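You operate a simulated robot arm through the tools that you are given. There is no shell and no other tool. Be economical: measure what you need, move in short steps, check, and stop when the job is done.

Carry out the task below with a simulated robot arm. There is one attempt and no reset: what you move stays moved.

Task
Take the rubber block and leave it on top of the square trivet. Fetch the cream canister marked "sand" from the top of the grey cupboard and set it on top of the grey round trivet. Put the steel block on the top of the grey cupboard. Switch the dolly brake lever off. Take the black-capped jar and put it on the bench beside the fridge. Put the green-capped jar on the window end of the wooden unit away on the top of the narrow steel rack. Put one of the wide tins from the window end of the wooden unit on the draining board. Open the green cupboard drawer, put the paver from the window end of the wooden unit in the inside of the green cupboard drawer, then shut the drawer. Any order will do. Set down upright: cream canister, black-capped jar, green-capped jar. The dolly brake lever goes to its stop.

Only the result counts: the job must be done as asked and must still hold three seconds after the hand-in. Knocking over, shifting, dropping, spilling or breaking anything else fails it.

Robot
A 7-joint arm with a vacuum gripper on a trunk, on a base that drives. Base frame: it is fixed to the floor where the robot stands at the start and does not move with it; the origin is under the middle of the robot, x ahead of it, y to its left, z up; the surface under the hand at the start is at about z = 800. Readings come in mm, rad, newtons and seconds.
Its first joint turns from -2.601 to 2.601 rad. Places, roughly: bench beside the fridge [-2800, -4500, 700]; black-capped jar [-1500, -4000, 1000]; cream canister [750, 250, 750]; dolly brake lever [-400, 700, 100]; draining board [600, -4200, 800]; green cupboard drawer [700, -100, 700]; green-capped jar [-1250, -4000, 1000]; inside of the green cupboard drawer [800, -100, 600]; paver (12x6x4 cm) [-1400, -4300, 900]; round trivet (11x14x5 cm) [700, 400, 800]; rubber block (11x7x3 cm) [700, 0, 800]; square trivet (11x14x5 cm) [-3100, -100, 700]; steel block (5x5x2 cm) [-2700, -1100, 700]; top of the grey cupboard [700, 300, 800]; top of the narrow steel rack (21x91 cm) [-380, -6660, 700]; wide tin [-1250, -4000, 1000]. Payload 1.06 kg.
Tool frame: the origin (TCP) lies in the middle of the cups' lips, and z points out of the cups. The gripper has 1 cup of 24 mm across, covering 24 by 24 mm (tool x, y); the bellows give 8 mm. With the vacuum on, a cup seals on a smooth face that it is pressed against (1 to 4 N); it does not hold porous or soft things. The pull reaches 23 N.
Orientation is that of the tool frame in the base frame, as a unit quaternion [x, y, z, w]. With the cups facing straight down, the tool's x points along the base's -x, its y along +y and its z along -z.

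Tools
- The arm moves only by the tool servo_tool. Its argument "deltas" is a list of rows, each a list of 7 numbers: the shift along the tool's x, y, z in units of 300 mm (1.0 is 300 mm), then the turn, a rotation vector about the tool's x, y, z in units of 90 degrees (1.0 is 90 degrees), then the vacuum: 1 switches it on, 0 off. In form: [[tx, ty, tz, ax, ay, az, vac], ...]. A call has 1 to 20 rows; each row is the pose to reach, as a shift and turn from the pose commanded when the call began, along the tool's axes at that moment. A call with a number of a shift or a turn outside -1 to 1 is refused whole. A row lasts 0.2 s, in which the tool goes at most 50 mm and 0.15 rad; a call with a longer step from one row to the next is refused whole, and so is a gripper value outside its range. A pose out of reach is approached as far as the arm can. The call stops where the force on the tool passes 40 N (or 10 N more than at its start, if that is more) or the arm is blocked; 0.2 s more then pass. The pull builds up within a second once a cup has sealed. Time passes only in rows, and 0.2 s behind the last, so rows that repeat a pose give it time. The reply holds the time, the measured pose of the TCP, the force on the tool along the base axes and the pull of the vacuum, in the units named above and with some noise, with the torque about the TCP (base axes, N m) and any sound that the robot's microphone picked up, and new pictures: "views" is both (left out), scene, wrist or none.
- Cameras (640 x 400 px; columns grow to the right, rows downward): "scene" is now at [15.1, 174.6, 1584.9]; the picture's right is [0.04, -1.00, 0.00], its down [-0.91, -0.04, -0.42] and it looks along [0.42, 0.02, -0.91] (base axes); focal length 214 px, centre (320, 200). "wrist" rides on the gripper at [78, 19, -96] in the tool frame; the picture's right is [-0.24, 0.97, 0.00], its down [-0.71, -0.17, -0.69] and it looks along [-0.67, -0.16, 0.73] (tool axes); focal length 243 px, centre (320, 200). There is no depth. A picture from a camera that has moved, and an enlarged one, comes with that camera's place and axes in the base frame and with its lens.
- lift_body(by): slides the trunk up (or, below 0, down) by that many mm; the arm and the scene camera ride with it, the base frame stays. It gives what a move gives, with no picture.
- roll_base(legs): drives the robot by 1 to 6 legs, each [ahead, turn to the left] in mm and rad, along the robot's own axes; the way and the turn of a leg run together, so that a leg with both is an arc; at most 1500 mm and 3.142 rad a leg. The arm and the cameras ride along, it lands a little off, and it stops where it bumps. It gives what a move gives, and a new picture of the scene camera.
- pan_tilt(pan, tilt): turns the head with the scene camera to pan (to the left, within 2.705 rad either way) and tilt (down, from -0.506 to 1.204), counted from straight ahead of the robot. It gives what a move gives, and a new picture of the scene camera.
- inspect(camera, box): a new picture of the part [left, top, right, bottom] of that camera's present view, enlarged. It takes no simulated time.
- hand_in(): hands the job in; it is judged then, once.

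Work in short steps. Places have to be worked out from the pictures, the camera data and where the tool is seen: move nearer, look again, correct. Check each grasp and each placing, and mend what went wrong. You have 493 turns and 360 pictures in all, those below and enlarged ones among them. Switch the vacuum off and draw the arm clear of the work before you hand the job in, unless the task says otherwise; then end with one line.

The tools are called as name(argument=value, ...) on one line, values as JSON. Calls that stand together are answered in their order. servo_tool: Moves the arm, as the interface text tells. Its arguments: {"type":"object","properties":{"deltas":{"type":"array","items":{"type":"array","items":{"type":"number"}}},"views":{"type":"string","enum":["both","scene","wrist","none"]}},"required":["deltas"]} The other tools are called the same way: lift_body (by) slides the trunk up or down; roll_base (legs) drives the base; pan_tilt (pan, tilt) turns the head that bears the scene camera; inspect (camera, box) takes an enlarged picture of a part of a camera's view; hand_in () hands the job in.

At the start:

```text
clock: 0.0
position: [605.9, 138.4, 1130.3]
ee_rot: [-0.001, 1.0, 0.0, 0.0]
contact_force: [0.8, -1.1, 0.4]
moment: [-0.03, -0.02, -0.01]
pull: 0.0
trunk travel left (down, up): [-675.0, 35.0]
robot x, y, heading: [-0.2, 0.2, 0.003]
head pan, tilt: [0.042, 1.136]
```

scene: 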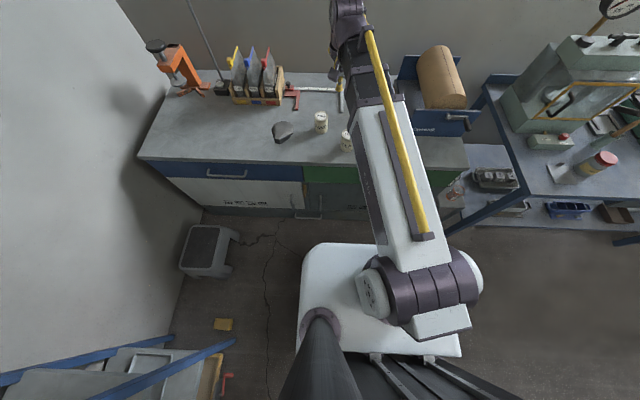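
wrist: 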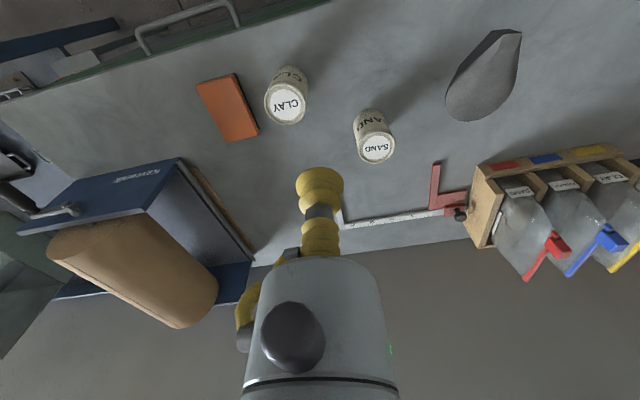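

The wrist picture shows the two canisters, an orange block and a grey stone-like thing. I'll enlarge that part to identify them.

inspect(camera="wrist", box=[180, 10, 540, 235])

pan_tilt(pan=0.3, tilt=0.7)

```text
1.78 times, centred on (360, 122) of wrist
camera zoom: at [528.4, 156.7, 1226.3], right [0.24, 0.97, 0.0], down [0.71, -0.17, 0.69], along [0.67, -0.16, -0.73], focal length 431 px, centre (249, 338)
```

zoom: 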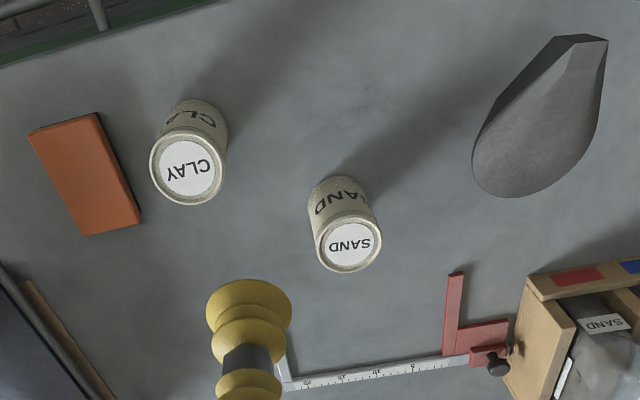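

```text
clock: 0.9
position: [606.0, 138.2, 1129.4]
ee_rot: [0.0, 1.0, 0.001, -0.001]
contact_force: [-0.3, 0.8, 0.3]
moment: [0.03, -0.01, 0.01]
pull: 0.1
trunk travel left (down, up): [-675.0, 35.0]
robot x, y, heading: [0.6, 1.1, 0.001]
head pan, tilt: [0.3, 0.7]
camera scene: at [35.7, 197.1, 1617.1], right [0.3, -0.96, 0.0], down [-0.62, -0.19, -0.76], along [0.73, 0.23, -0.64], focal length 214 px, centre (320, 200)
```

scene: 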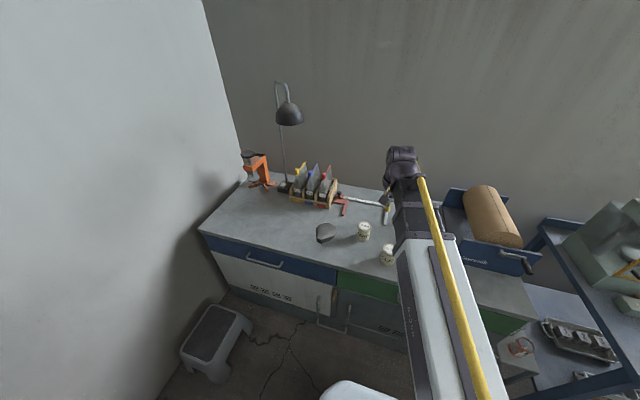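

The grey lens-shaped block should be the round trivet, centred at about (701, 361). I put the top of the SAND canister at about (762, 203, 870), so I'll move above it and check.

servo_tool(deltas=[[-0.085, 0.036, 0.08, 0, 0, 0, 0], [-0.17, 0.072, 0.16, 0, 0, 0, 0], [-0.255, 0.108, 0.24, 0, 0, 0, 0], [-0.34, 0.144, 0.32, 0, 0, 0, 0], [-0.425, 0.18, 0.4, 0, 0, 0, 0], [-0.52, 0.217, 0.5, 0, 0, 0, 0], [-0.52, 0.217, 0.55, 0, 0, 0, 0]])

```text
clock: 2.5
position: [761.2, 202.6, 966.8]
ee_rot: [0.001, 1.0, 0.0, -0.001]
contact_force: [0.4, -0.3, -0.5]
moment: [-0.02, 0.0, 0.03]
pull: 0.1
trunk travel left (down, up): [-675.0, 35.0]
robot x, y, heading: [2.7, 4.6, -0.003]
head pan, tilt: [0.3, 0.7]
camera scene: at [35.9, 197.3, 1617.1], right [0.3, -0.96, 0.0], down [-0.62, -0.19, -0.76], along [0.73, 0.23, -0.64], focal length 214 px, centre (320, 200)
camera wrist: at [682.5, 221.5, 1061.8], right [0.24, 0.97, 0.0], down [0.71, -0.17, 0.69], along [0.67, -0.16, -0.73], focal length 243 px, centre (320, 200)
```

scene: 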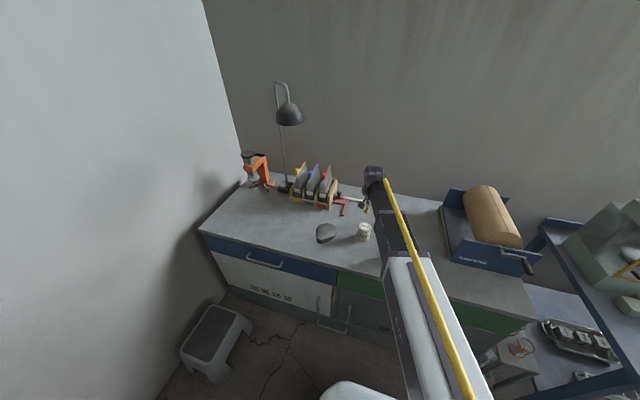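
wrist: 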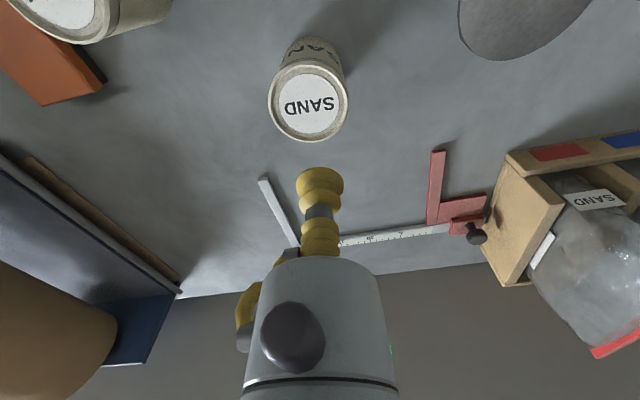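

The canister top is at about (751, 197), with its height somewhere in z 870–900. I'll line up and come down to z≈915 to narrow it.

servo_tool(deltas=[[0.03, -0.018, 0.05, 0, 0, 0, 0], [0.033, -0.018, 0.17, 0, 0, 0, 0]], views="wrist")

```text
clock: 3.1
position: [752.2, 197.2, 914.2]
ee_rot: [0.0, 1.0, 0.001, 0.0]
contact_force: [-0.1, -0.2, 0.0]
moment: [0.0, 0.0, 0.0]
pull: 0.1
trunk travel left (down, up): [-675.0, 35.0]
robot x, y, heading: [-3.7, 2.7, -0.004]
head pan, tilt: [0.3, 0.7]
camera wrist: at [673.7, 215.1, 1010.2], right [0.24, 0.97, 0.0], down [0.71, -0.17, 0.69], along [0.67, -0.16, -0.73], focal length 243 px, centre (320, 200)
```

wrist: 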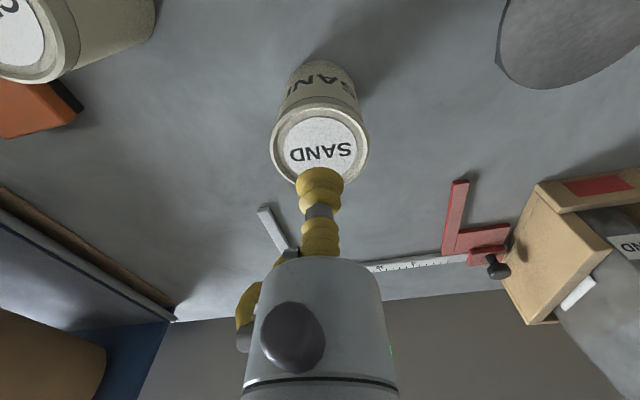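

The canister sits on the tool axis with its top about 43 mm below the cup (z≈871). I'll descend with the vacuum on.

servo_tool(deltas=[[0, 0, 0.1, 0, 0, 0, 1], [0, 0, 0.13, 0, 0, 0, 1], [0, 0, 0.145, 0, 0, 0, 1], [0, 0, 0.145, 0, 0, 0, 1]], views="wrist")

```text
clock: 3.9
position: [751.1, 197.4, 876.3]
ee_rot: [0.0, 1.0, 0.001, 0.006]
contact_force: [-1.2, 0.0, 21.8]
moment: [-0.05, 0.06, 0.0]
pull: 22.8
trunk travel left (down, up): [-675.0, 35.0]
robot x, y, heading: [-2.4, -0.7, 0.003]
head pan, tilt: [0.3, 0.7]
stopped in row 4: the force on the tool passed its limit at 44 N (the readings are from after the stop); the commanded pose is now the measured one
camera wrist: at [672.8, 215.3, 972.0], right [0.24, 0.97, 0.0], down [0.7, -0.17, 0.69], along [0.67, -0.16, -0.72], focal length 243 px, centre (320, 200)
```

wrist: 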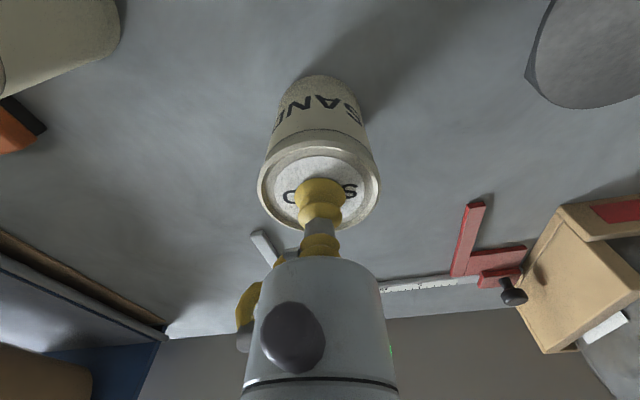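

Sealed, with the top at about z 880. I'll lift 90 mm and read the force to see the weight.

servo_tool(deltas=[[0, 0, -0.05, 0, 0, 0, 1], [0, 0, -0.15, 0, 0, 0, 1], [0, 0, -0.25, 0, 0, 0, 1], [0, 0, -0.35, 0, 0, 0, 1], [0, 0, -0.35, 0, 0, 0, 1]], views="wrist")

```text
clock: 5.1
position: [752.7, 196.8, 978.2]
ee_rot: [0.0, 1.0, 0.001, 0.001]
contact_force: [0.9, -0.4, -3.0]
moment: [-0.02, 0.03, 0.02]
pull: 22.9
trunk travel left (down, up): [-675.0, 35.0]
robot x, y, heading: [1.4, 1.7, -0.002]
head pan, tilt: [0.3, 0.7]
camera wrist: at [673.8, 214.5, 1074.8], right [0.24, 0.97, 0.0], down [0.7, -0.17, 0.69], along [0.67, -0.16, -0.72], focal length 243 px, centre (320, 200)
```

wrist: 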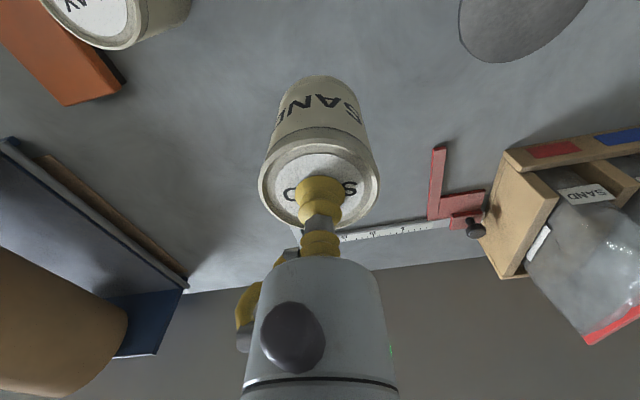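

Held, about 0.3 kg. I'll move just short of the trivet and look at it.

servo_tool(deltas=[[0.077, 0.123, 0, 0, 0, 0, 1], [0.155, 0.247, 0, 0, 0, 0, 1], [0.232, 0.37, 0, 0, 0, 0, 1], [0.31, 0.494, 0, 0, 0, 0, 1], [0.31, 0.494, 0, 0, 0, 0, 1]])

```text
clock: 6.3
position: [656.1, 343.4, 978.9]
ee_rot: [0.001, 1.0, 0.0, 0.003]
contact_force: [0.1, 0.1, -4.0]
moment: [-0.01, 0.01, 0.0]
pull: 22.7
trunk travel left (down, up): [-675.0, 35.0]
robot x, y, heading: [0.2, 2.6, 0.004]
head pan, tilt: [0.3, 0.7]
camera scene: at [36.0, 197.6, 1617.1], right [0.3, -0.96, 0.0], down [-0.62, -0.19, -0.76], along [0.73, 0.23, -0.64], focal length 214 px, centre (320, 200)
camera wrist: at [578.4, 362.4, 1075.2], right [0.24, 0.97, 0.0], down [0.7, -0.17, 0.69], along [0.67, -0.16, -0.72], focal length 243 px, centre (320, 200)
```

scene: 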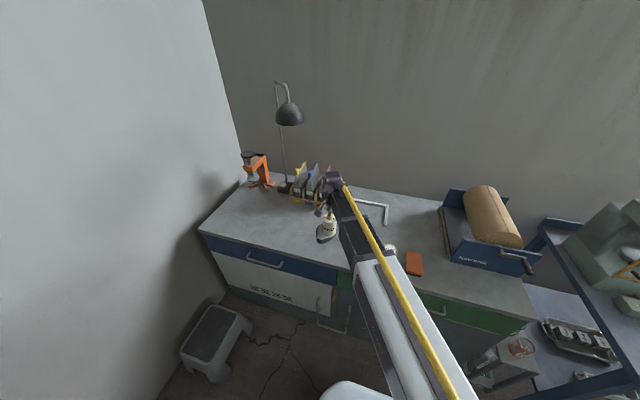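
wrist: 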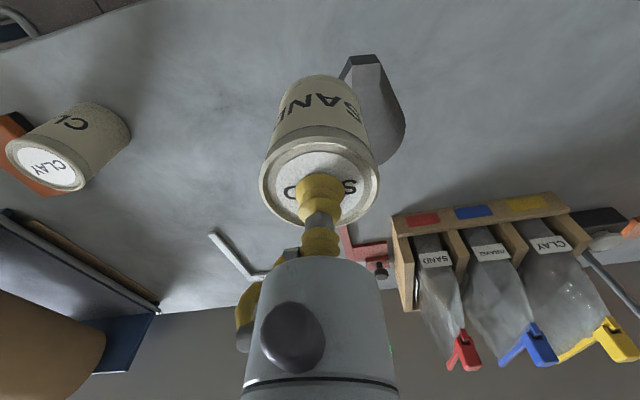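

The canister hides the trivet. I'll shift sideways so I can see its outline and top face.

servo_tool(deltas=[[0.05, -0.12, 0, 0, 0, 0, 1], [0.09, -0.24, 0, 0, 0, 0, 1], [0.12, -0.34, 0, 0, 0, 0, 1], [0.12, -0.34, 0, 0, 0, 0, 1]], views="none")

inspect(camera="wrist", box=[340, 40, 580, 190])

```text
clock: 7.3
position: [619.5, 243.3, 975.7]
ee_rot: [0.0, 1.0, 0.001, 0.003]
contact_force: [0.8, 0.8, -3.8]
moment: [0.01, 0.0, -0.01]
pull: 23.0
trunk travel left (down, up): [-675.0, 35.0]
robot x, y, heading: [-4.1, 0.6, -0.002]
head pan, tilt: [0.3, 0.7]
```

```text
2.67 times, centred on (460, 115) of wrist
camera zoom: at [540.8, 261.7, 1071.9], right [0.24, 0.97, 0.0], down [0.7, -0.17, 0.69], along [0.67, -0.16, -0.72], focal length 647 px, centre (-53, 427)
```

zoom: 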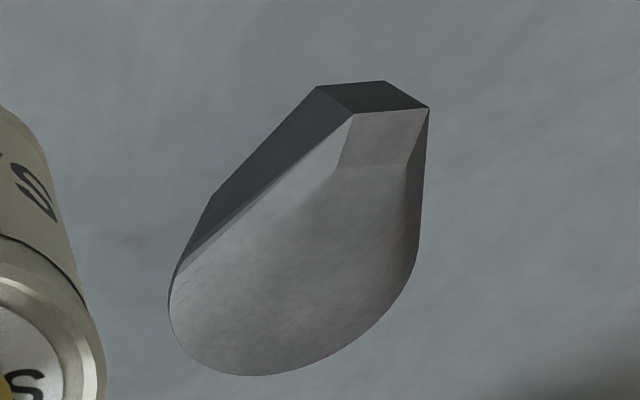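

The grey piece may slope rather than lie flat. I'll check it from the scene camera and look over the rest of the worktop for another trivet.

inspect(camera="scene", box=[285, 205, 365, 255])

inspect(camera="scene", box=[180, 140, 500, 340])

```text
8.00 times, centred on (325, 230) of scene
camera zoom: at [36.0, 197.1, 1617.1], right [0.3, -0.96, 0.0], down [-0.62, -0.19, -0.76], along [0.73, 0.23, -0.64], focal length 1716 px, centre (280, -40)
```

zoom: 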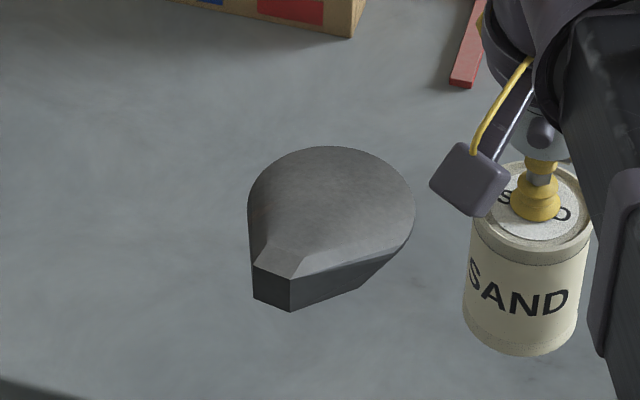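

```text
2.00 times, centred on (340, 240) of scene
camera zoom: at [36.0, 197.1, 1617.1], right [0.3, -0.96, 0.0], down [-0.62, -0.19, -0.76], along [0.73, 0.23, -0.64], focal length 429 px, centre (280, 120)
```

zoom: 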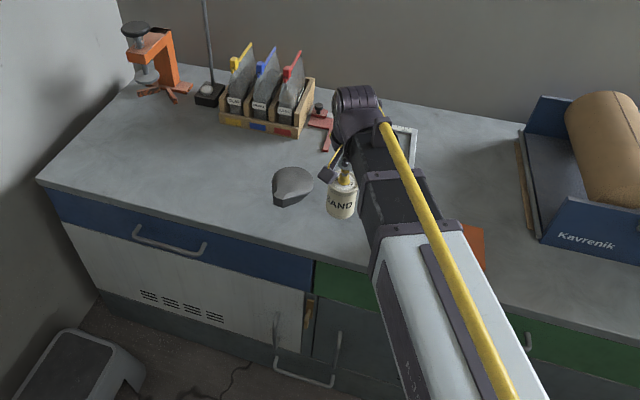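

By triangulation the top is flat enough at z≈850 and roughly 10 cm across, centred near (705, 367). That matches the trivet, so I'll move the canister above it.

servo_tool(deltas=[[-0.07, 0.103, 0, 0, 0, 0, 1], [-0.14, 0.206, 0, 0, 0, 0, 1], [-0.21, 0.31, 0, 0, 0, 0, 1], [-0.285, 0.412, 0, 0, 0, 0, 1], [-0.285, 0.412, 0.06, 0, 0, 0, 1], [-0.285, 0.412, 0.12, 0, 0, 0, 1], [-0.285, 0.412, 0.12, 0, 0, 0, 1]], views="wrist")

inspect(camera="scene", box=[285, 190, 365, 240])

```text
clock: 8.9
position: [708.5, 370.1, 939.9]
ee_rot: [-0.001, 1.0, 0.001, 0.003]
contact_force: [0.5, -0.1, -4.0]
moment: [0.0, 0.0, -0.01]
pull: 22.8
trunk travel left (down, up): [-675.0, 35.0]
robot x, y, heading: [-3.4, 2.3, 0.001]
head pan, tilt: [0.3, 0.7]
camera wrist: at [629.9, 387.3, 1035.8], right [0.24, 0.97, 0.0], down [0.7, -0.17, 0.69], along [0.67, -0.16, -0.72], focal length 243 px, centre (320, 200)
```

wrist: 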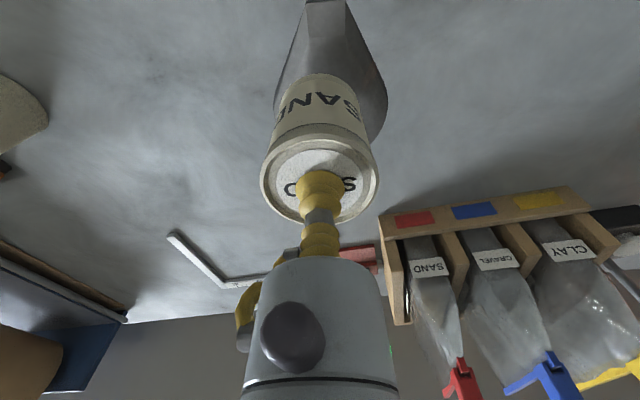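

```text
8.00 times, centred on (325, 215) of scene
camera zoom: at [36.2, 197.4, 1617.1], right [0.3, -0.96, 0.0], down [-0.62, -0.19, -0.76], along [0.73, 0.23, -0.64], focal length 1716 px, centre (280, 80)
```

zoom: 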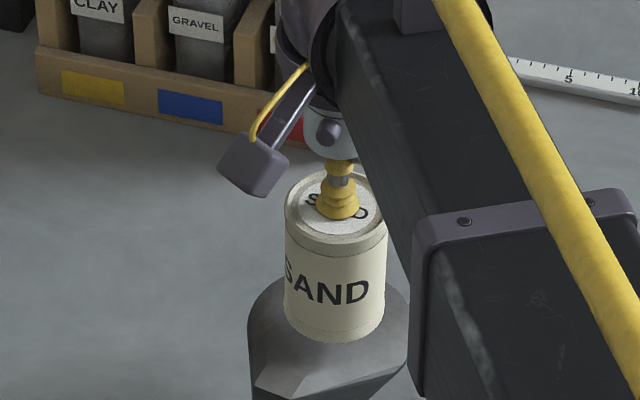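

The canister is centred over the trivet, and I'll lower it gently.

servo_tool(deltas=[[0.007, -0.005, 0.012, 0, 0, 0, 1], [0.007, -0.005, 0.024, 0, 0, 0, 1], [0.007, -0.005, 0.036, 0, 0, 0, 1], [0.007, -0.005, 0.036, 0, 0, 0, 1]], views="none")

```text
clock: 9.9
position: [707.2, 365.8, 929.9]
ee_rot: [-0.001, 1.0, 0.002, 0.003]
contact_force: [-0.8, 0.1, -4.4]
moment: [0.0, -0.02, -0.02]
pull: 22.5
trunk travel left (down, up): [-675.0, 35.0]
robot x, y, heading: [1.6, 0.6, -0.002]
head pan, tilt: [0.3, 0.7]
```

There's no contact at 930, so I'll continue in 3 mm steps.

servo_tool(deltas=[[0, 0, 0.01, 0, 0, 0, 1], [0, 0, 0.02, 0, 0, 0, 1], [0, 0, 0.02, 0, 0, 0, 1]], views="none")

```text
clock: 10.7
position: [707.7, 366.5, 925.9]
ee_rot: [0.0, 1.0, 0.001, 0.003]
contact_force: [-0.1, -0.6, -3.1]
moment: [0.01, -0.02, 0.0]
pull: 23.2
trunk travel left (down, up): [-675.0, 35.0]
robot x, y, heading: [-3.7, 1.9, -0.002]
head pan, tilt: [0.3, 0.7]
```

servo_tool(deltas=[[0, 0, 0.01, 0, 0, 0, 1], [0, 0, 0.02, 0, 0, 0, 1], [0, 0, 0.02, 0, 0, 0, 1]], views="none")

```text
clock: 11.5
position: [706.2, 365.8, 918.8]
ee_rot: [0.001, 1.0, 0.002, 0.004]
contact_force: [-0.4, -0.6, -3.2]
moment: [0.03, 0.02, 0.02]
pull: 22.8
trunk travel left (down, up): [-675.0, 35.0]
robot x, y, heading: [-0.4, -1.4, -0.002]
head pan, tilt: [0.3, 0.7]
```

Still hanging free at 919. I'll look at the gap from the scene camera.

inspect(camera="scene", box=[285, 190, 365, 240])

inspect(camera="wrist", box=[200, 0, 440, 150])

```text
8.00 times, centred on (325, 215) of scene
camera zoom: at [36.1, 197.3, 1617.1], right [0.3, -0.96, 0.0], down [-0.62, -0.19, -0.76], along [0.73, 0.23, -0.64], focal length 1716 px, centre (280, 80)
```

zoom: 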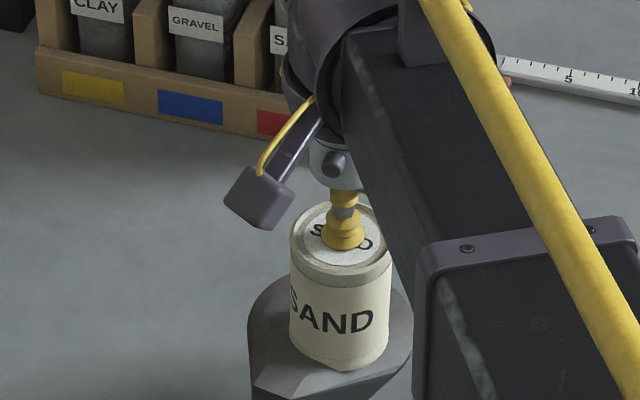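

```text
2.67 times, centred on (320, 75) of wrist
camera zoom: at [629.1, 383.6, 1015.0], right [0.24, 0.97, 0.0], down [0.7, -0.17, 0.69], along [0.67, -0.16, -0.72], focal length 647 px, centre (320, 533)
```

zoom: 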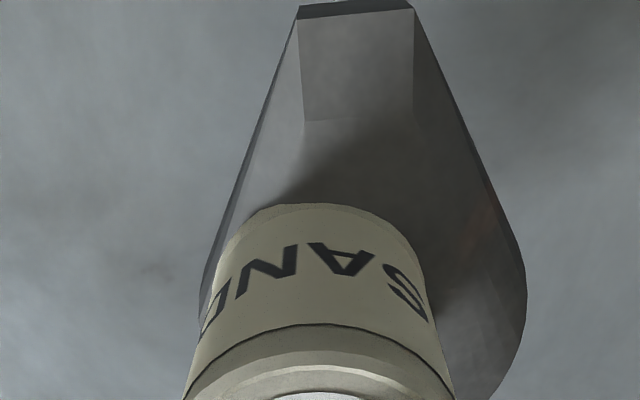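

The canister sits slightly to the -y side of the trivet. I'll raise a little, shift +8 mm in y and lower again.

servo_tool(deltas=[[0, 0, -0.02, 0, 0, 0, 1], [0, 0.027, -0.02, 0, 0, 0, 1], [0, 0.027, -0.01, 0, 0, 0, 1], [0, 0.027, 0, 0, 0, 0, 1], [0, 0.027, 0.01, 0, 0, 0, 1], [0, 0.027, 0.01, 0, 0, 0, 1]], views="wrist")

inspect(camera="scene", box=[285, 190, 365, 240])

```text
clock: 12.9
position: [706.9, 372.6, 915.0]
ee_rot: [0.0, 1.0, 0.0, 0.004]
contact_force: [0.8, 0.1, -2.8]
moment: [-0.01, -0.01, -0.03]
pull: 23.1
trunk travel left (down, up): [-675.0, 35.0]
robot x, y, heading: [0.4, -1.7, 0.0]
head pan, tilt: [0.3, 0.7]
camera wrist: at [628.3, 392.1, 1011.1], right [0.24, 0.97, 0.0], down [0.7, -0.17, 0.69], along [0.67, -0.16, -0.72], focal length 243 px, centre (320, 200)
```

wrist: 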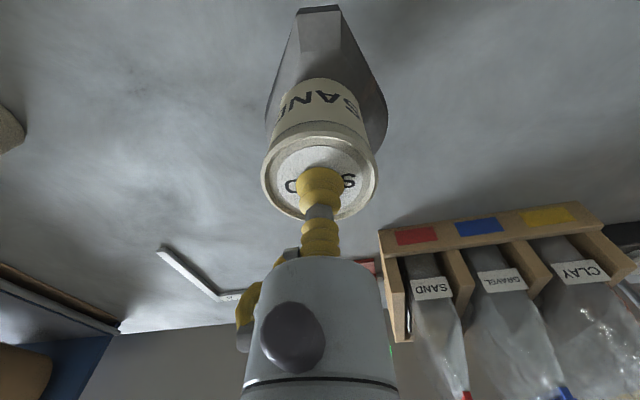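

```text
8.00 times, centred on (325, 215) of scene
camera zoom: at [36.1, 197.3, 1617.1], right [0.3, -0.96, 0.0], down [-0.62, -0.19, -0.76], along [0.73, 0.23, -0.64], focal length 1716 px, centre (280, 80)
```

zoom: 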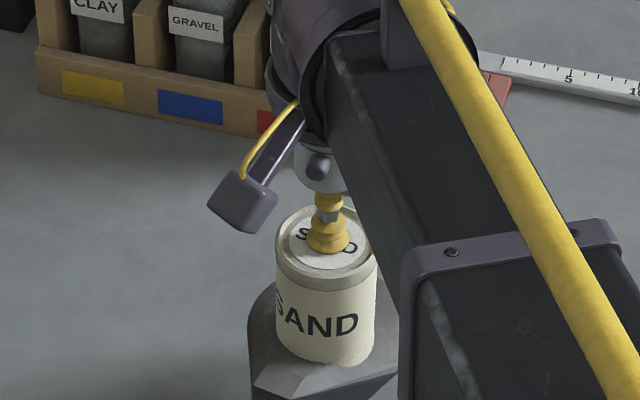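

Still no contact, so the round part may be lower than the tip. I'll keep lowering in small steps.

servo_tool(deltas=[[0, 0, 0.01, 0, 0, 0, 1], [0, 0, 0.02, 0, 0, 0, 1], [0, 0, 0.02, 0, 0, 0, 1]], views="none")

```text
clock: 13.7
position: [707.4, 371.9, 909.4]
ee_rot: [-0.001, 1.0, 0.001, 0.003]
contact_force: [0.3, 0.3, -3.3]
moment: [-0.01, 0.01, -0.03]
pull: 22.9
trunk travel left (down, up): [-675.0, 35.0]
robot x, y, heading: [2.2, 0.5, 0.001]
head pan, tilt: [0.3, 0.7]
```

inspect(camera="scene", box=[285, 190, 365, 240])

inspect(camera="wrist", box=[200, 0, 440, 150])

```text
8.00 times, centred on (325, 215) of scene
camera zoom: at [36.1, 197.3, 1617.1], right [0.3, -0.96, 0.0], down [-0.62, -0.19, -0.76], along [0.73, 0.23, -0.64], focal length 1716 px, centre (280, 80)
```

zoom: 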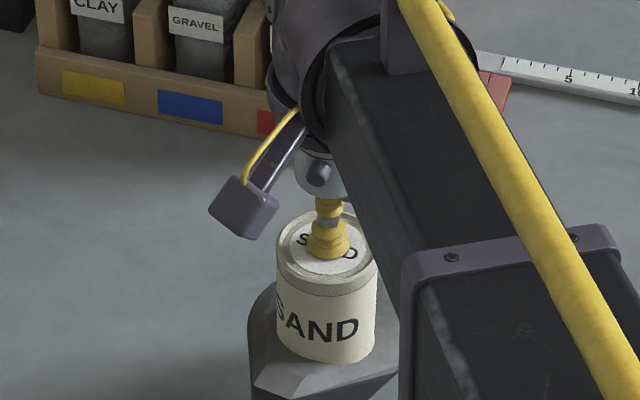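

```text
2.67 times, centred on (320, 75) of wrist
camera zoom: at [629.6, 392.1, 1005.7], right [0.24, 0.97, 0.0], down [0.7, -0.17, 0.69], along [0.67, -0.16, -0.72], focal length 647 px, centre (320, 533)
```

zoom: 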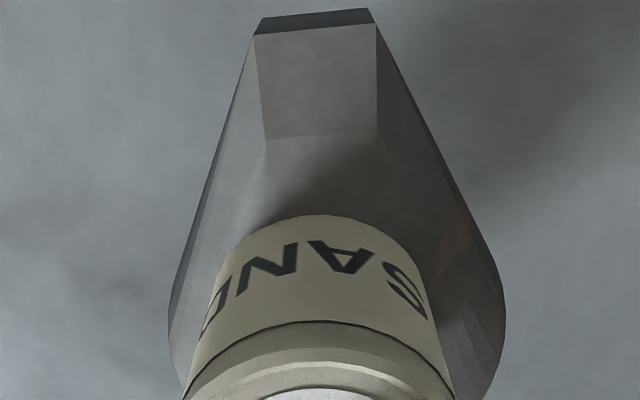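

The canister appears to go down behind a raised front lip, so the trivet may be dished. I'll keep lowering slowly until contact.

servo_tool(deltas=[[0, 0, 0.01, 0, 0, 0, 1], [0, 0, 0.02, 0, 0, 0, 1], [0, 0, 0.02, 0, 0, 0, 1]], views="none")

```text
clock: 14.5
position: [707.3, 372.6, 904.1]
ee_rot: [0.0, 1.0, 0.001, 0.004]
contact_force: [1.9, 1.6, 6.1]
moment: [-0.03, -0.01, 0.03]
pull: 23.2
trunk travel left (down, up): [-675.0, 35.0]
robot x, y, heading: [1.0, 1.1, 0.001]
head pan, tilt: [0.3, 0.7]
```

Contact at z≈904, with a small sideways push toward +x, +y. I'll lift 4 mm, shift +6 mm in x and +4 mm in y, and set down again.

servo_tool(deltas=[[0, 0, -0.02, 0, 0, 0, 1], [-0.02, 0.013, -0.02, 0, 0, 0, 1], [-0.02, 0.013, -0.01, 0, 0, 0, 1], [-0.02, 0.013, 0.0, 0, 0, 0, 1], [-0.02, 0.013, 0.0, 0, 0, 0, 1]], views="none")

```text
clock: 15.7
position: [713.3, 378.5, 904.6]
ee_rot: [0.0, 1.0, 0.001, 0.003]
contact_force: [2.7, -0.8, 5.6]
moment: [-0.07, -0.02, 0.0]
pull: 22.8
trunk travel left (down, up): [-675.0, 35.0]
robot x, y, heading: [0.4, -3.7, 0.001]
head pan, tilt: [0.3, 0.7]
```

servo_tool(deltas=[[0, 0, -0.02, 0, 0, 0, 1], [-0.027, -0.007, -0.02, 0, 0, 0, 1], [-0.027, -0.007, -0.01, 0, 0, 0, 1], [-0.027, -0.007, 0.0, 0, 0, 0, 1], [-0.027, -0.007, 0.0, 0, 0, 0, 1]], views="wrist")

inspect(camera="scene", box=[285, 190, 365, 240])

```text
clock: 16.9
position: [721.1, 375.8, 904.3]
ee_rot: [-0.001, 1.0, 0.001, 0.003]
contact_force: [1.6, 0.7, 4.8]
moment: [-0.01, 0.05, -0.02]
pull: 22.8
trunk travel left (down, up): [-675.0, 35.0]
robot x, y, heading: [1.2, 0.6, -0.006]
head pan, tilt: [0.3, 0.7]
camera wrist: at [642.2, 394.5, 1000.8], right [0.24, 0.97, 0.0], down [0.7, -0.17, 0.69], along [0.67, -0.16, -0.72], focal length 243 px, centre (320, 200)
```

wrist: 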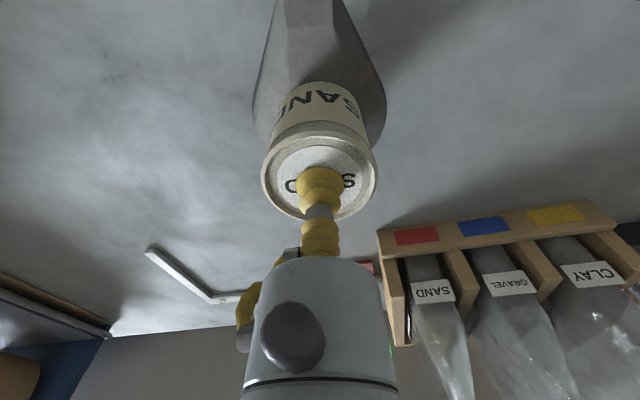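

```text
8.00 times, centred on (325, 215) of scene
camera zoom: at [35.4, 197.0, 1617.3], right [0.3, -0.96, 0.0], down [-0.62, -0.19, -0.77], along [0.73, 0.23, -0.64], focal length 1716 px, centre (280, 80)
```

zoom: 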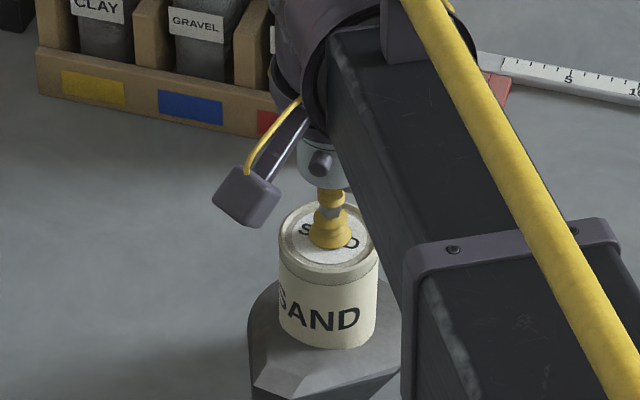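

Contact comes at the same height (≈904) across a 14 mm shift, so the round part is flat at about z 826 and (721, 376) is near its centre. I'll release here and back off.

servo_tool(deltas=[[0, 0, 0, 0, 0, 0, 0], [0, 0, 0, 0, 0, 0, 0], [0, 0, 0, 0, 0, 0, 0], [0, 0, -0.02, 0, 0, 0, 0], [0, 0, -0.1, 0, 0, 0, 0], [0, 0, -0.25, 0, 0, 0, 0], [0, 0, -0.25, 0, 0, 0, 0], [0, 0, -0.25, 0, 0, 0, 0]], views="wrist")

inspect(camera="scene", box=[285, 190, 365, 240])

```text
clock: 18.7
position: [719.3, 375.4, 977.6]
ee_rot: [0.0, 1.0, 0.0, 0.004]
contact_force: [-0.3, 0.1, -0.7]
moment: [-0.02, 0.03, 0.0]
pull: 0.0
trunk travel left (down, up): [-675.0, 35.0]
robot x, y, heading: [0.7, 0.5, -0.002]
head pan, tilt: [0.3, 0.7]
camera wrist: at [641.5, 394.1, 1074.2], right [0.24, 0.97, 0.0], down [0.7, -0.17, 0.69], along [0.67, -0.16, -0.72], focal length 243 px, centre (320, 200)
```

wrist: 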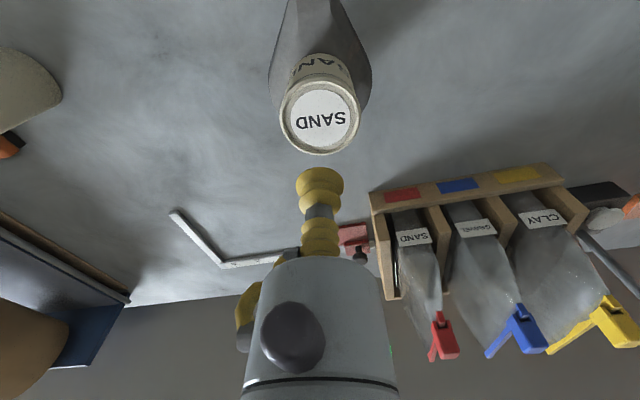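

```text
8.00 times, centred on (325, 215) of scene
camera zoom: at [36.0, 197.3, 1617.1], right [0.3, -0.96, 0.0], down [-0.62, -0.19, -0.76], along [0.73, 0.23, -0.64], focal length 1716 px, centre (280, 80)
```

zoom: 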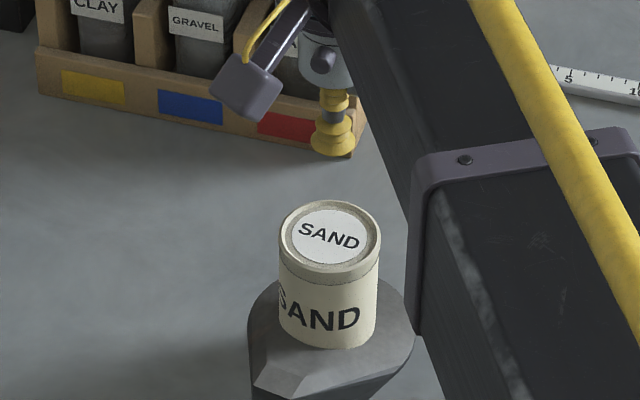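

The canister stands upright on the trivet. Next is the rubber block near (653, -27), so I'll travel there at a safe height.

servo_tool(deltas=[[0.03, -0.16, -0.01, 0, 0, 0, 0], [0.06, -0.32, -0.02, 0, 0, 0, 0], [0.09, -0.48, -0.02, 0, 0, 0, 0], [0.12, -0.64, -0.02, 0, 0, 0, 0], [0.15, -0.8, -0.02, 0, 0, 0, 0], [0.18, -0.96, -0.02, 0, 0, 0, 0]], views="none")

servo_tool(deltas=[[0.02, -0.16, 0, 0, 0, 0, 0], [0.04, -0.32, 0, 0, 0, 0, 0], [0.06, -0.32, 0, 0, 0, 0, 0]], views="wrist")

```text
clock: 20.1
position: [667.7, 87.2, 987.4]
ee_rot: [0.0, 1.0, 0.0, 0.003]
contact_force: [-0.9, 0.0, -0.6]
moment: [0.01, 0.02, -0.01]
pull: 0.1
trunk travel left (down, up): [-675.0, 35.0]
robot x, y, heading: [1.1, 2.8, 0.001]
head pan, tilt: [0.3, 0.7]
```

```text
clock: 20.9
position: [649.4, -6.9, 983.2]
ee_rot: [0.0, 1.0, 0.001, 0.004]
contact_force: [0.9, -0.5, 0.0]
moment: [-0.02, 0.0, -0.01]
pull: 0.0
trunk travel left (down, up): [-675.0, 35.0]
robot x, y, heading: [-0.8, -1.2, 0.004]
head pan, tilt: [0.3, 0.7]
camera wrist: at [571.7, 10.8, 1079.9], right [0.23, 0.97, 0.0], down [0.7, -0.17, 0.69], along [0.67, -0.16, -0.72], focal length 243 px, centre (320, 200)
```

wrist: 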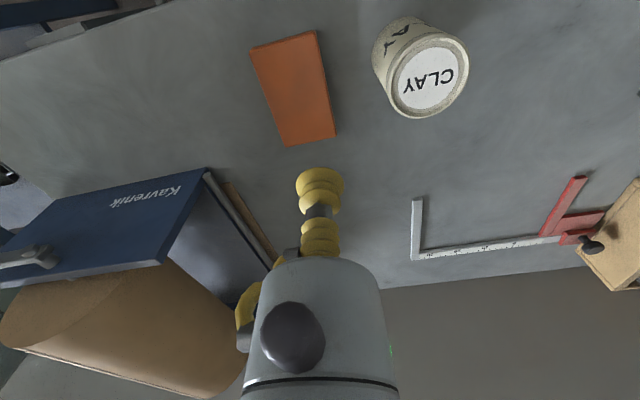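

The block centre is at about (652, -36), so I'll move over it and descend.

servo_tool(deltas=[[-0.01, -0.097, 0.1, 0, 0, 0, 0], [-0.01, -0.097, 0.25, 0, 0, 0, 0], [-0.01, -0.097, 0.38, 0, 0, 0, 0], [-0.01, -0.097, 0.38, 0, 0, 0, 0]], views="wrist")

```text
clock: 21.9
position: [652.9, -33.8, 868.0]
ee_rot: [0.0, 1.0, 0.0, 0.004]
contact_force: [0.1, -0.7, 0.8]
moment: [0.0, 0.01, 0.01]
pull: 0.0
trunk travel left (down, up): [-675.0, 35.0]
robot x, y, heading: [1.3, 0.1, 0.001]
head pan, tilt: [0.3, 0.7]
camera wrist: at [574.1, -15.2, 965.2], right [0.24, 0.97, 0.0], down [0.7, -0.17, 0.69], along [0.67, -0.16, -0.72], focal length 243 px, centre (320, 200)
```

wrist: 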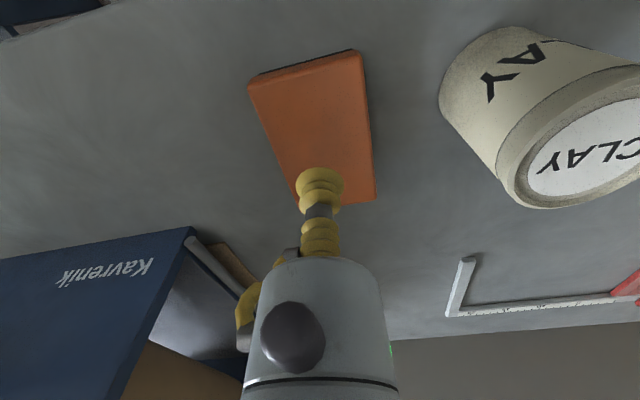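

servo_tool(deltas=[[0, 0, 0.06, 0, 0, 0, 1], [0, 0, 0.1, 0, 0, 0, 1], [0, 0, 0.12, 0, 0, 0, 1], [0, 0, 0.14, 0, 0, 0, 1], [0, 0, 0.14, 0, 0, 0, 1]], views="wrist")

```text
clock: 23.1
position: [651.9, -34.9, 827.2]
ee_rot: [0.0, 1.0, 0.001, 0.004]
contact_force: [2.5, -0.5, 6.9]
moment: [-0.01, 0.09, 0.02]
pull: 22.6
trunk travel left (down, up): [-675.0, 35.0]
robot x, y, heading: [1.3, -2.1, 0.002]
head pan, tilt: [0.3, 0.7]
camera wrist: at [574.4, -17.4, 924.1], right [0.24, 0.97, 0.0], down [0.7, -0.17, 0.69], along [0.67, -0.16, -0.72], focal length 243 px, centre (320, 200)
```

wrist: 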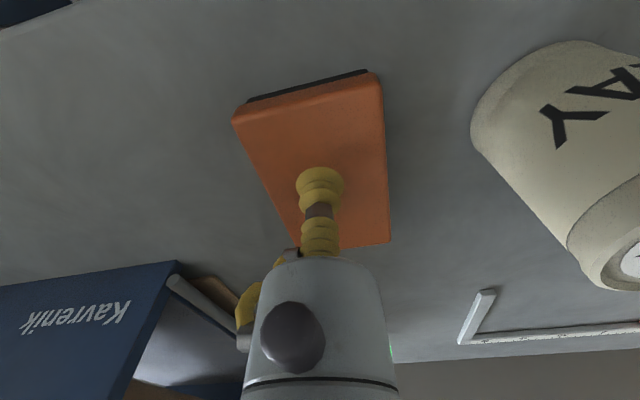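

Sealed at z≈828. I'll lift well clear.

servo_tool(deltas=[[0, 0, -0.05, 0, 0, 0, 1], [0, 0, -0.2, 0, 0, 0, 1], [0, 0, -0.36, 0, 0, 0, 1], [0, 0, -0.52, 0, 0, 0, 1], [0, 0, -0.68, 0, 0, 0, 1], [0, 0, -0.8, 0, 0, 0, 1], [0, 0, -0.8, 0, 0, 0, 1]], views="wrist")

pan_tilt(pan=2.5, tilt=0.5)

pan_tilt(pan=-2.5, tilt=0.5)

```text
clock: 24.7
position: [653.3, -35.8, 1070.1]
ee_rot: [0.0, 1.0, 0.001, 0.003]
contact_force: [0.2, -0.7, -1.6]
moment: [-0.01, 0.01, 0.0]
pull: 22.9
trunk travel left (down, up): [-675.0, 35.0]
robot x, y, heading: [-0.6, 4.6, -0.002]
head pan, tilt: [0.3, 0.7]
camera wrist: at [574.8, -17.3, 1165.8], right [0.24, 0.97, 0.0], down [0.7, -0.17, 0.69], along [0.67, -0.16, -0.72], focal length 243 px, centre (320, 200)
```

wrist: 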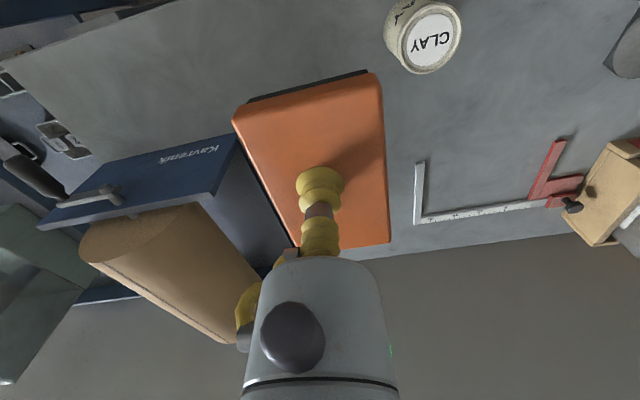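

```text
clock: 26.8
position: [653.1, -34.1, 1068.6]
ee_rot: [0.0, 1.0, 0.001, 0.003]
contact_force: [0.4, 0.0, -0.8]
moment: [0.01, 0.01, 0.03]
pull: 23.1
trunk travel left (down, up): [-675.0, 35.0]
robot x, y, heading: [1.6, -2.8, -0.003]
head pan, tilt: [2.499, 0.499]
camera scene: at [-118.1, 226.6, 1634.9], right [0.6, 0.8, 0.0], down [0.38, -0.29, -0.88], along [-0.7, 0.53, -0.48], focal length 214 px, centre (320, 200)
```

scene: 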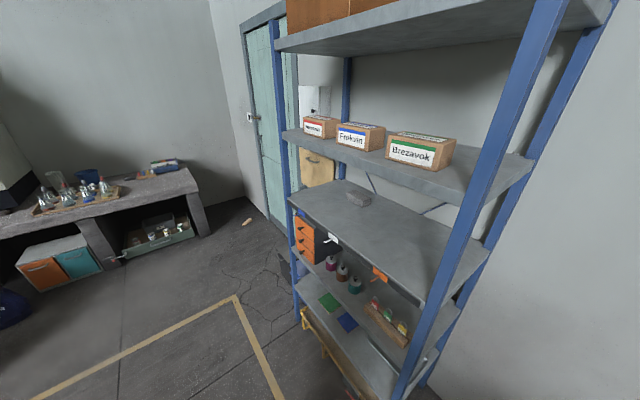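

```text
clock: 30.7
position: [653.4, -36.2, 1068.6]
ee_rot: [0.0, 1.0, 0.001, 0.003]
contact_force: [0.5, 0.0, -0.6]
moment: [0.01, 0.0, -0.02]
pull: 22.7
trunk travel left (down, up): [-675.0, 35.0]
robot x, y, heading: [-1.4, -1.0, -0.0]
head pan, tilt: [-2.499, 0.499]
camera scene: at [-118.1, 117.5, 1634.9], right [-0.6, 0.8, 0.0], down [0.38, 0.29, -0.88], along [-0.7, -0.53, -0.48], focal length 214 px, centre (320, 200)
```

scene: 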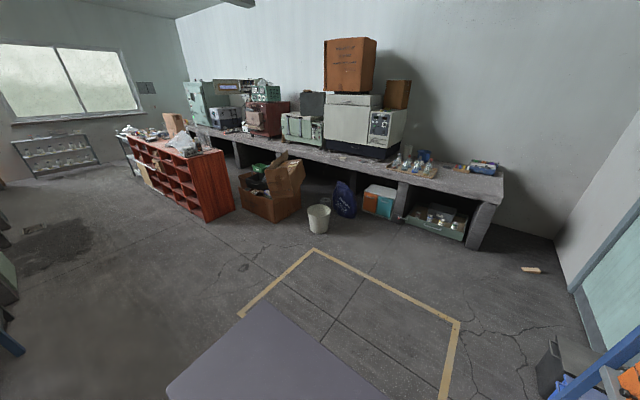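

The far bench with the square trivet is behind the robot. I'll back off from the worktop, turn right toward it and look.

pan_tilt(pan=0.0, tilt=0.6)

roll_base(legs=[[-900, 0], [0, -1.57], [0, -1.57]])

```text
clock: 33.0
position: [653.4, -34.8, 1069.6]
ee_rot: [0.0, 1.0, 0.0, 0.003]
contact_force: [-0.3, 0.7, -0.4]
moment: [0.0, 0.01, 0.01]
pull: 23.0
trunk travel left (down, up): [-675.0, 35.0]
robot x, y, heading: [-1.9, 1.6, 0.0]
head pan, tilt: [0.0, 0.6]
camera scene: at [43.1, 171.9, 1625.8], right [0.0, -1.0, 0.0], down [-0.56, 0.0, -0.83], along [0.83, 0.0, -0.56], focal length 214 px, centre (320, 200)
```

scene: 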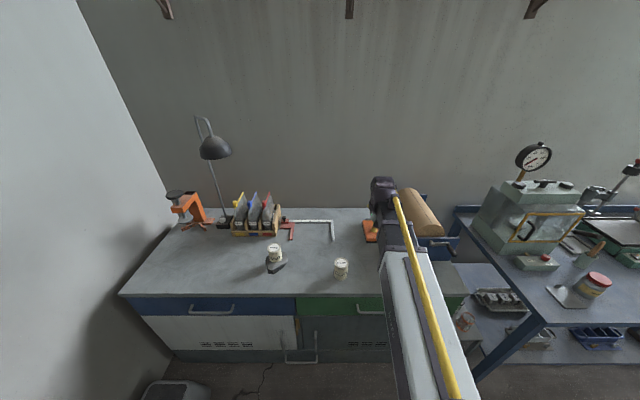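

```text
clock: 45.5
position: [-1562.0, 25.8, 1069.8]
ee_rot: [1.0, 0.002, -0.004, 0.001]
contact_force: [-0.7, -0.1, -2.1]
moment: [0.0, 0.03, 0.01]
pull: 22.6
trunk travel left (down, up): [-675.0, 35.0]
robot x, y, heading: [-906.1, -9.2, -3.14]
head pan, tilt: [0.0, 0.6]
camera scene: at [-952.2, -174.9, 1625.8], right [-0.01, 1.0, 0.0], down [0.56, 0.0, -0.83], along [-0.83, 0.0, -0.56], focal length 214 px, centre (320, 200)
```

scene: 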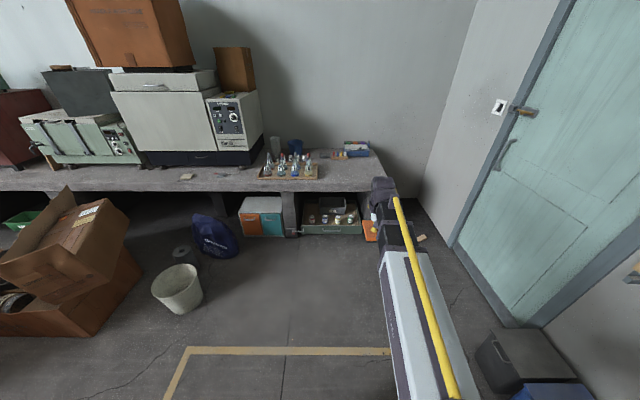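

I'll enlarge the bench end to find the square trivet.

inspect(camera="scene", box=[170, 120, 394, 260])

```text
2.86 times, centred on (282, 190) of scene
camera zoom: at [-952.2, -174.9, 1625.8], right [-0.01, 1.0, 0.0], down [0.56, 0.0, -0.83], along [-0.83, 0.0, -0.56], focal length 613 px, centre (429, 229)
```

zoom: 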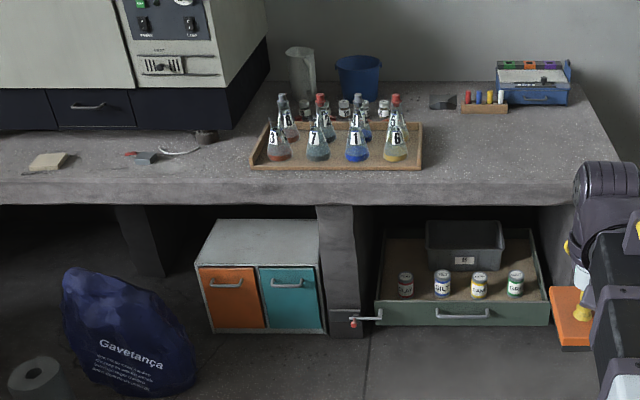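

The dark block at about (-3147, -126) is the trivet, and the bench front edge is at about x = -2500. I'll drive 1250 mm ahead.

roll_base(legs=[[1250, 0]])

inspect(camera="wrist", box=[0, 0, 640, 400])

```text
clock: 51.7
position: [-2806.0, 0.8, 1068.9]
ee_rot: [1.0, 0.009, -0.004, 0.002]
contact_force: [0.1, 0.2, -0.5]
moment: [-0.03, 0.0, -0.01]
pull: 22.9
trunk travel left (down, up): [-675.0, 35.0]
robot x, y, heading: [-2152.6, -22.1, -3.124]
head pan, tilt: [0.0, 0.6]
camera scene: at [-2193.5, -190.9, 1625.8], right [-0.02, 1.0, 0.0], down [0.56, 0.01, -0.83], along [-0.82, -0.02, -0.56], focal length 214 px, centre (320, 200)
```

scene: 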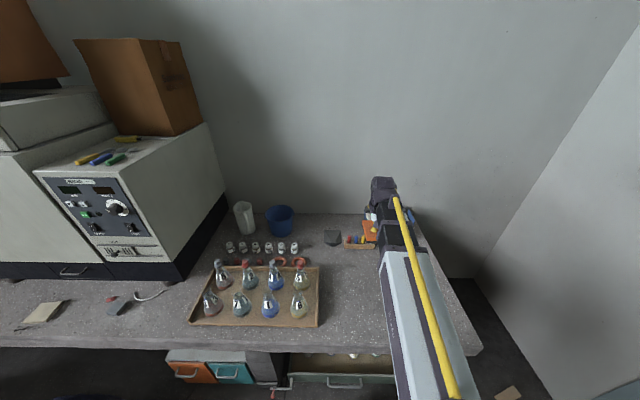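

```text
1.00 times, centred on (320, 200) of wrist (not enlarged: the box is as wide or as high as the picture)
camera zoom: at [-2726.4, -16.6, 1165.4], right [-0.22, -0.98, 0.0], down [-0.71, 0.16, 0.69], along [-0.67, 0.15, -0.72], focal length 243 px, centre (320, 200)
```

zoom: 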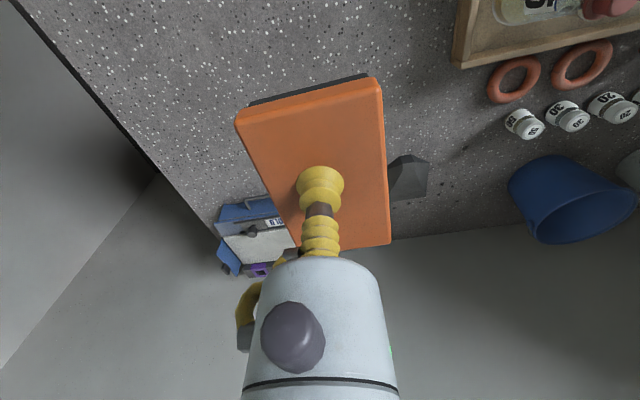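

inspect(camera="scene", box=[294, 212, 374, 262])

```text
8.00 times, centred on (334, 237) of scene
camera zoom: at [-2193.5, -190.9, 1625.8], right [-0.02, 1.0, 0.0], down [0.56, 0.01, -0.83], along [-0.82, -0.02, -0.56], focal length 1716 px, centre (208, -96)
```

zoom: 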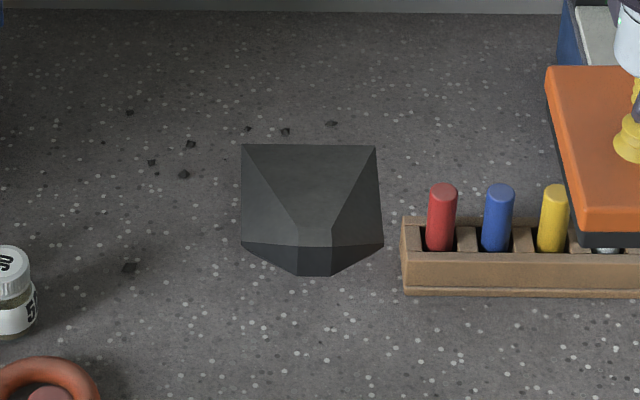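

The trivet is about 11 cm square, centred near (-3140, -136), with a raised tip toward me. I'm roughly 990 mm from it, so I'll creep 90 mm closer.

roll_base(legs=[[90, 0]])

lift_body(by=-80)

```text
clock: 52.8
position: [-2894.3, -1.2, 1067.6]
ee_rot: [1.0, 0.009, -0.002, 0.0]
contact_force: [0.1, -0.5, -0.9]
moment: [0.01, -0.02, -0.01]
pull: 23.2
trunk travel left (down, up): [-675.0, 35.0]
robot x, y, heading: [-2239.1, -22.8, -3.115]
head pan, tilt: [0.0, 0.6]
camera scene: at [-2282.6, -192.7, 1625.7], right [-0.02, 1.0, 0.0], down [0.57, 0.01, -0.82], along [-0.82, -0.02, -0.57], focal length 214 px, centre (320, 200)
```

scene: 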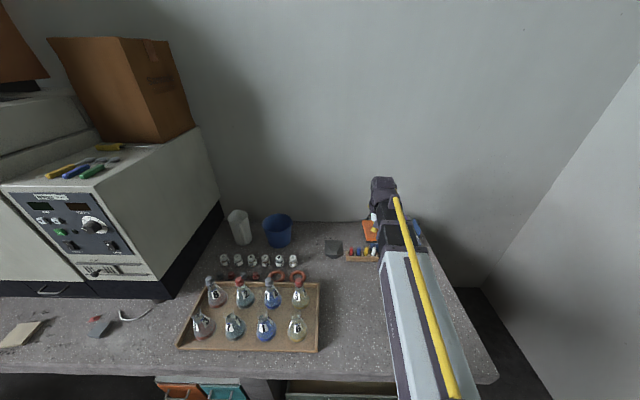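

```text
clock: 54.0
position: [-2895.0, -0.4, 988.8]
ee_rot: [1.0, 0.01, -0.002, 0.001]
contact_force: [0.3, -0.6, -1.0]
moment: [-0.01, 0.03, 0.01]
pull: 22.8
trunk travel left (down, up): [-595.0, 115.0]
robot x, y, heading: [-2239.1, -24.4, -3.121]
head pan, tilt: [0.0, 0.6]
```

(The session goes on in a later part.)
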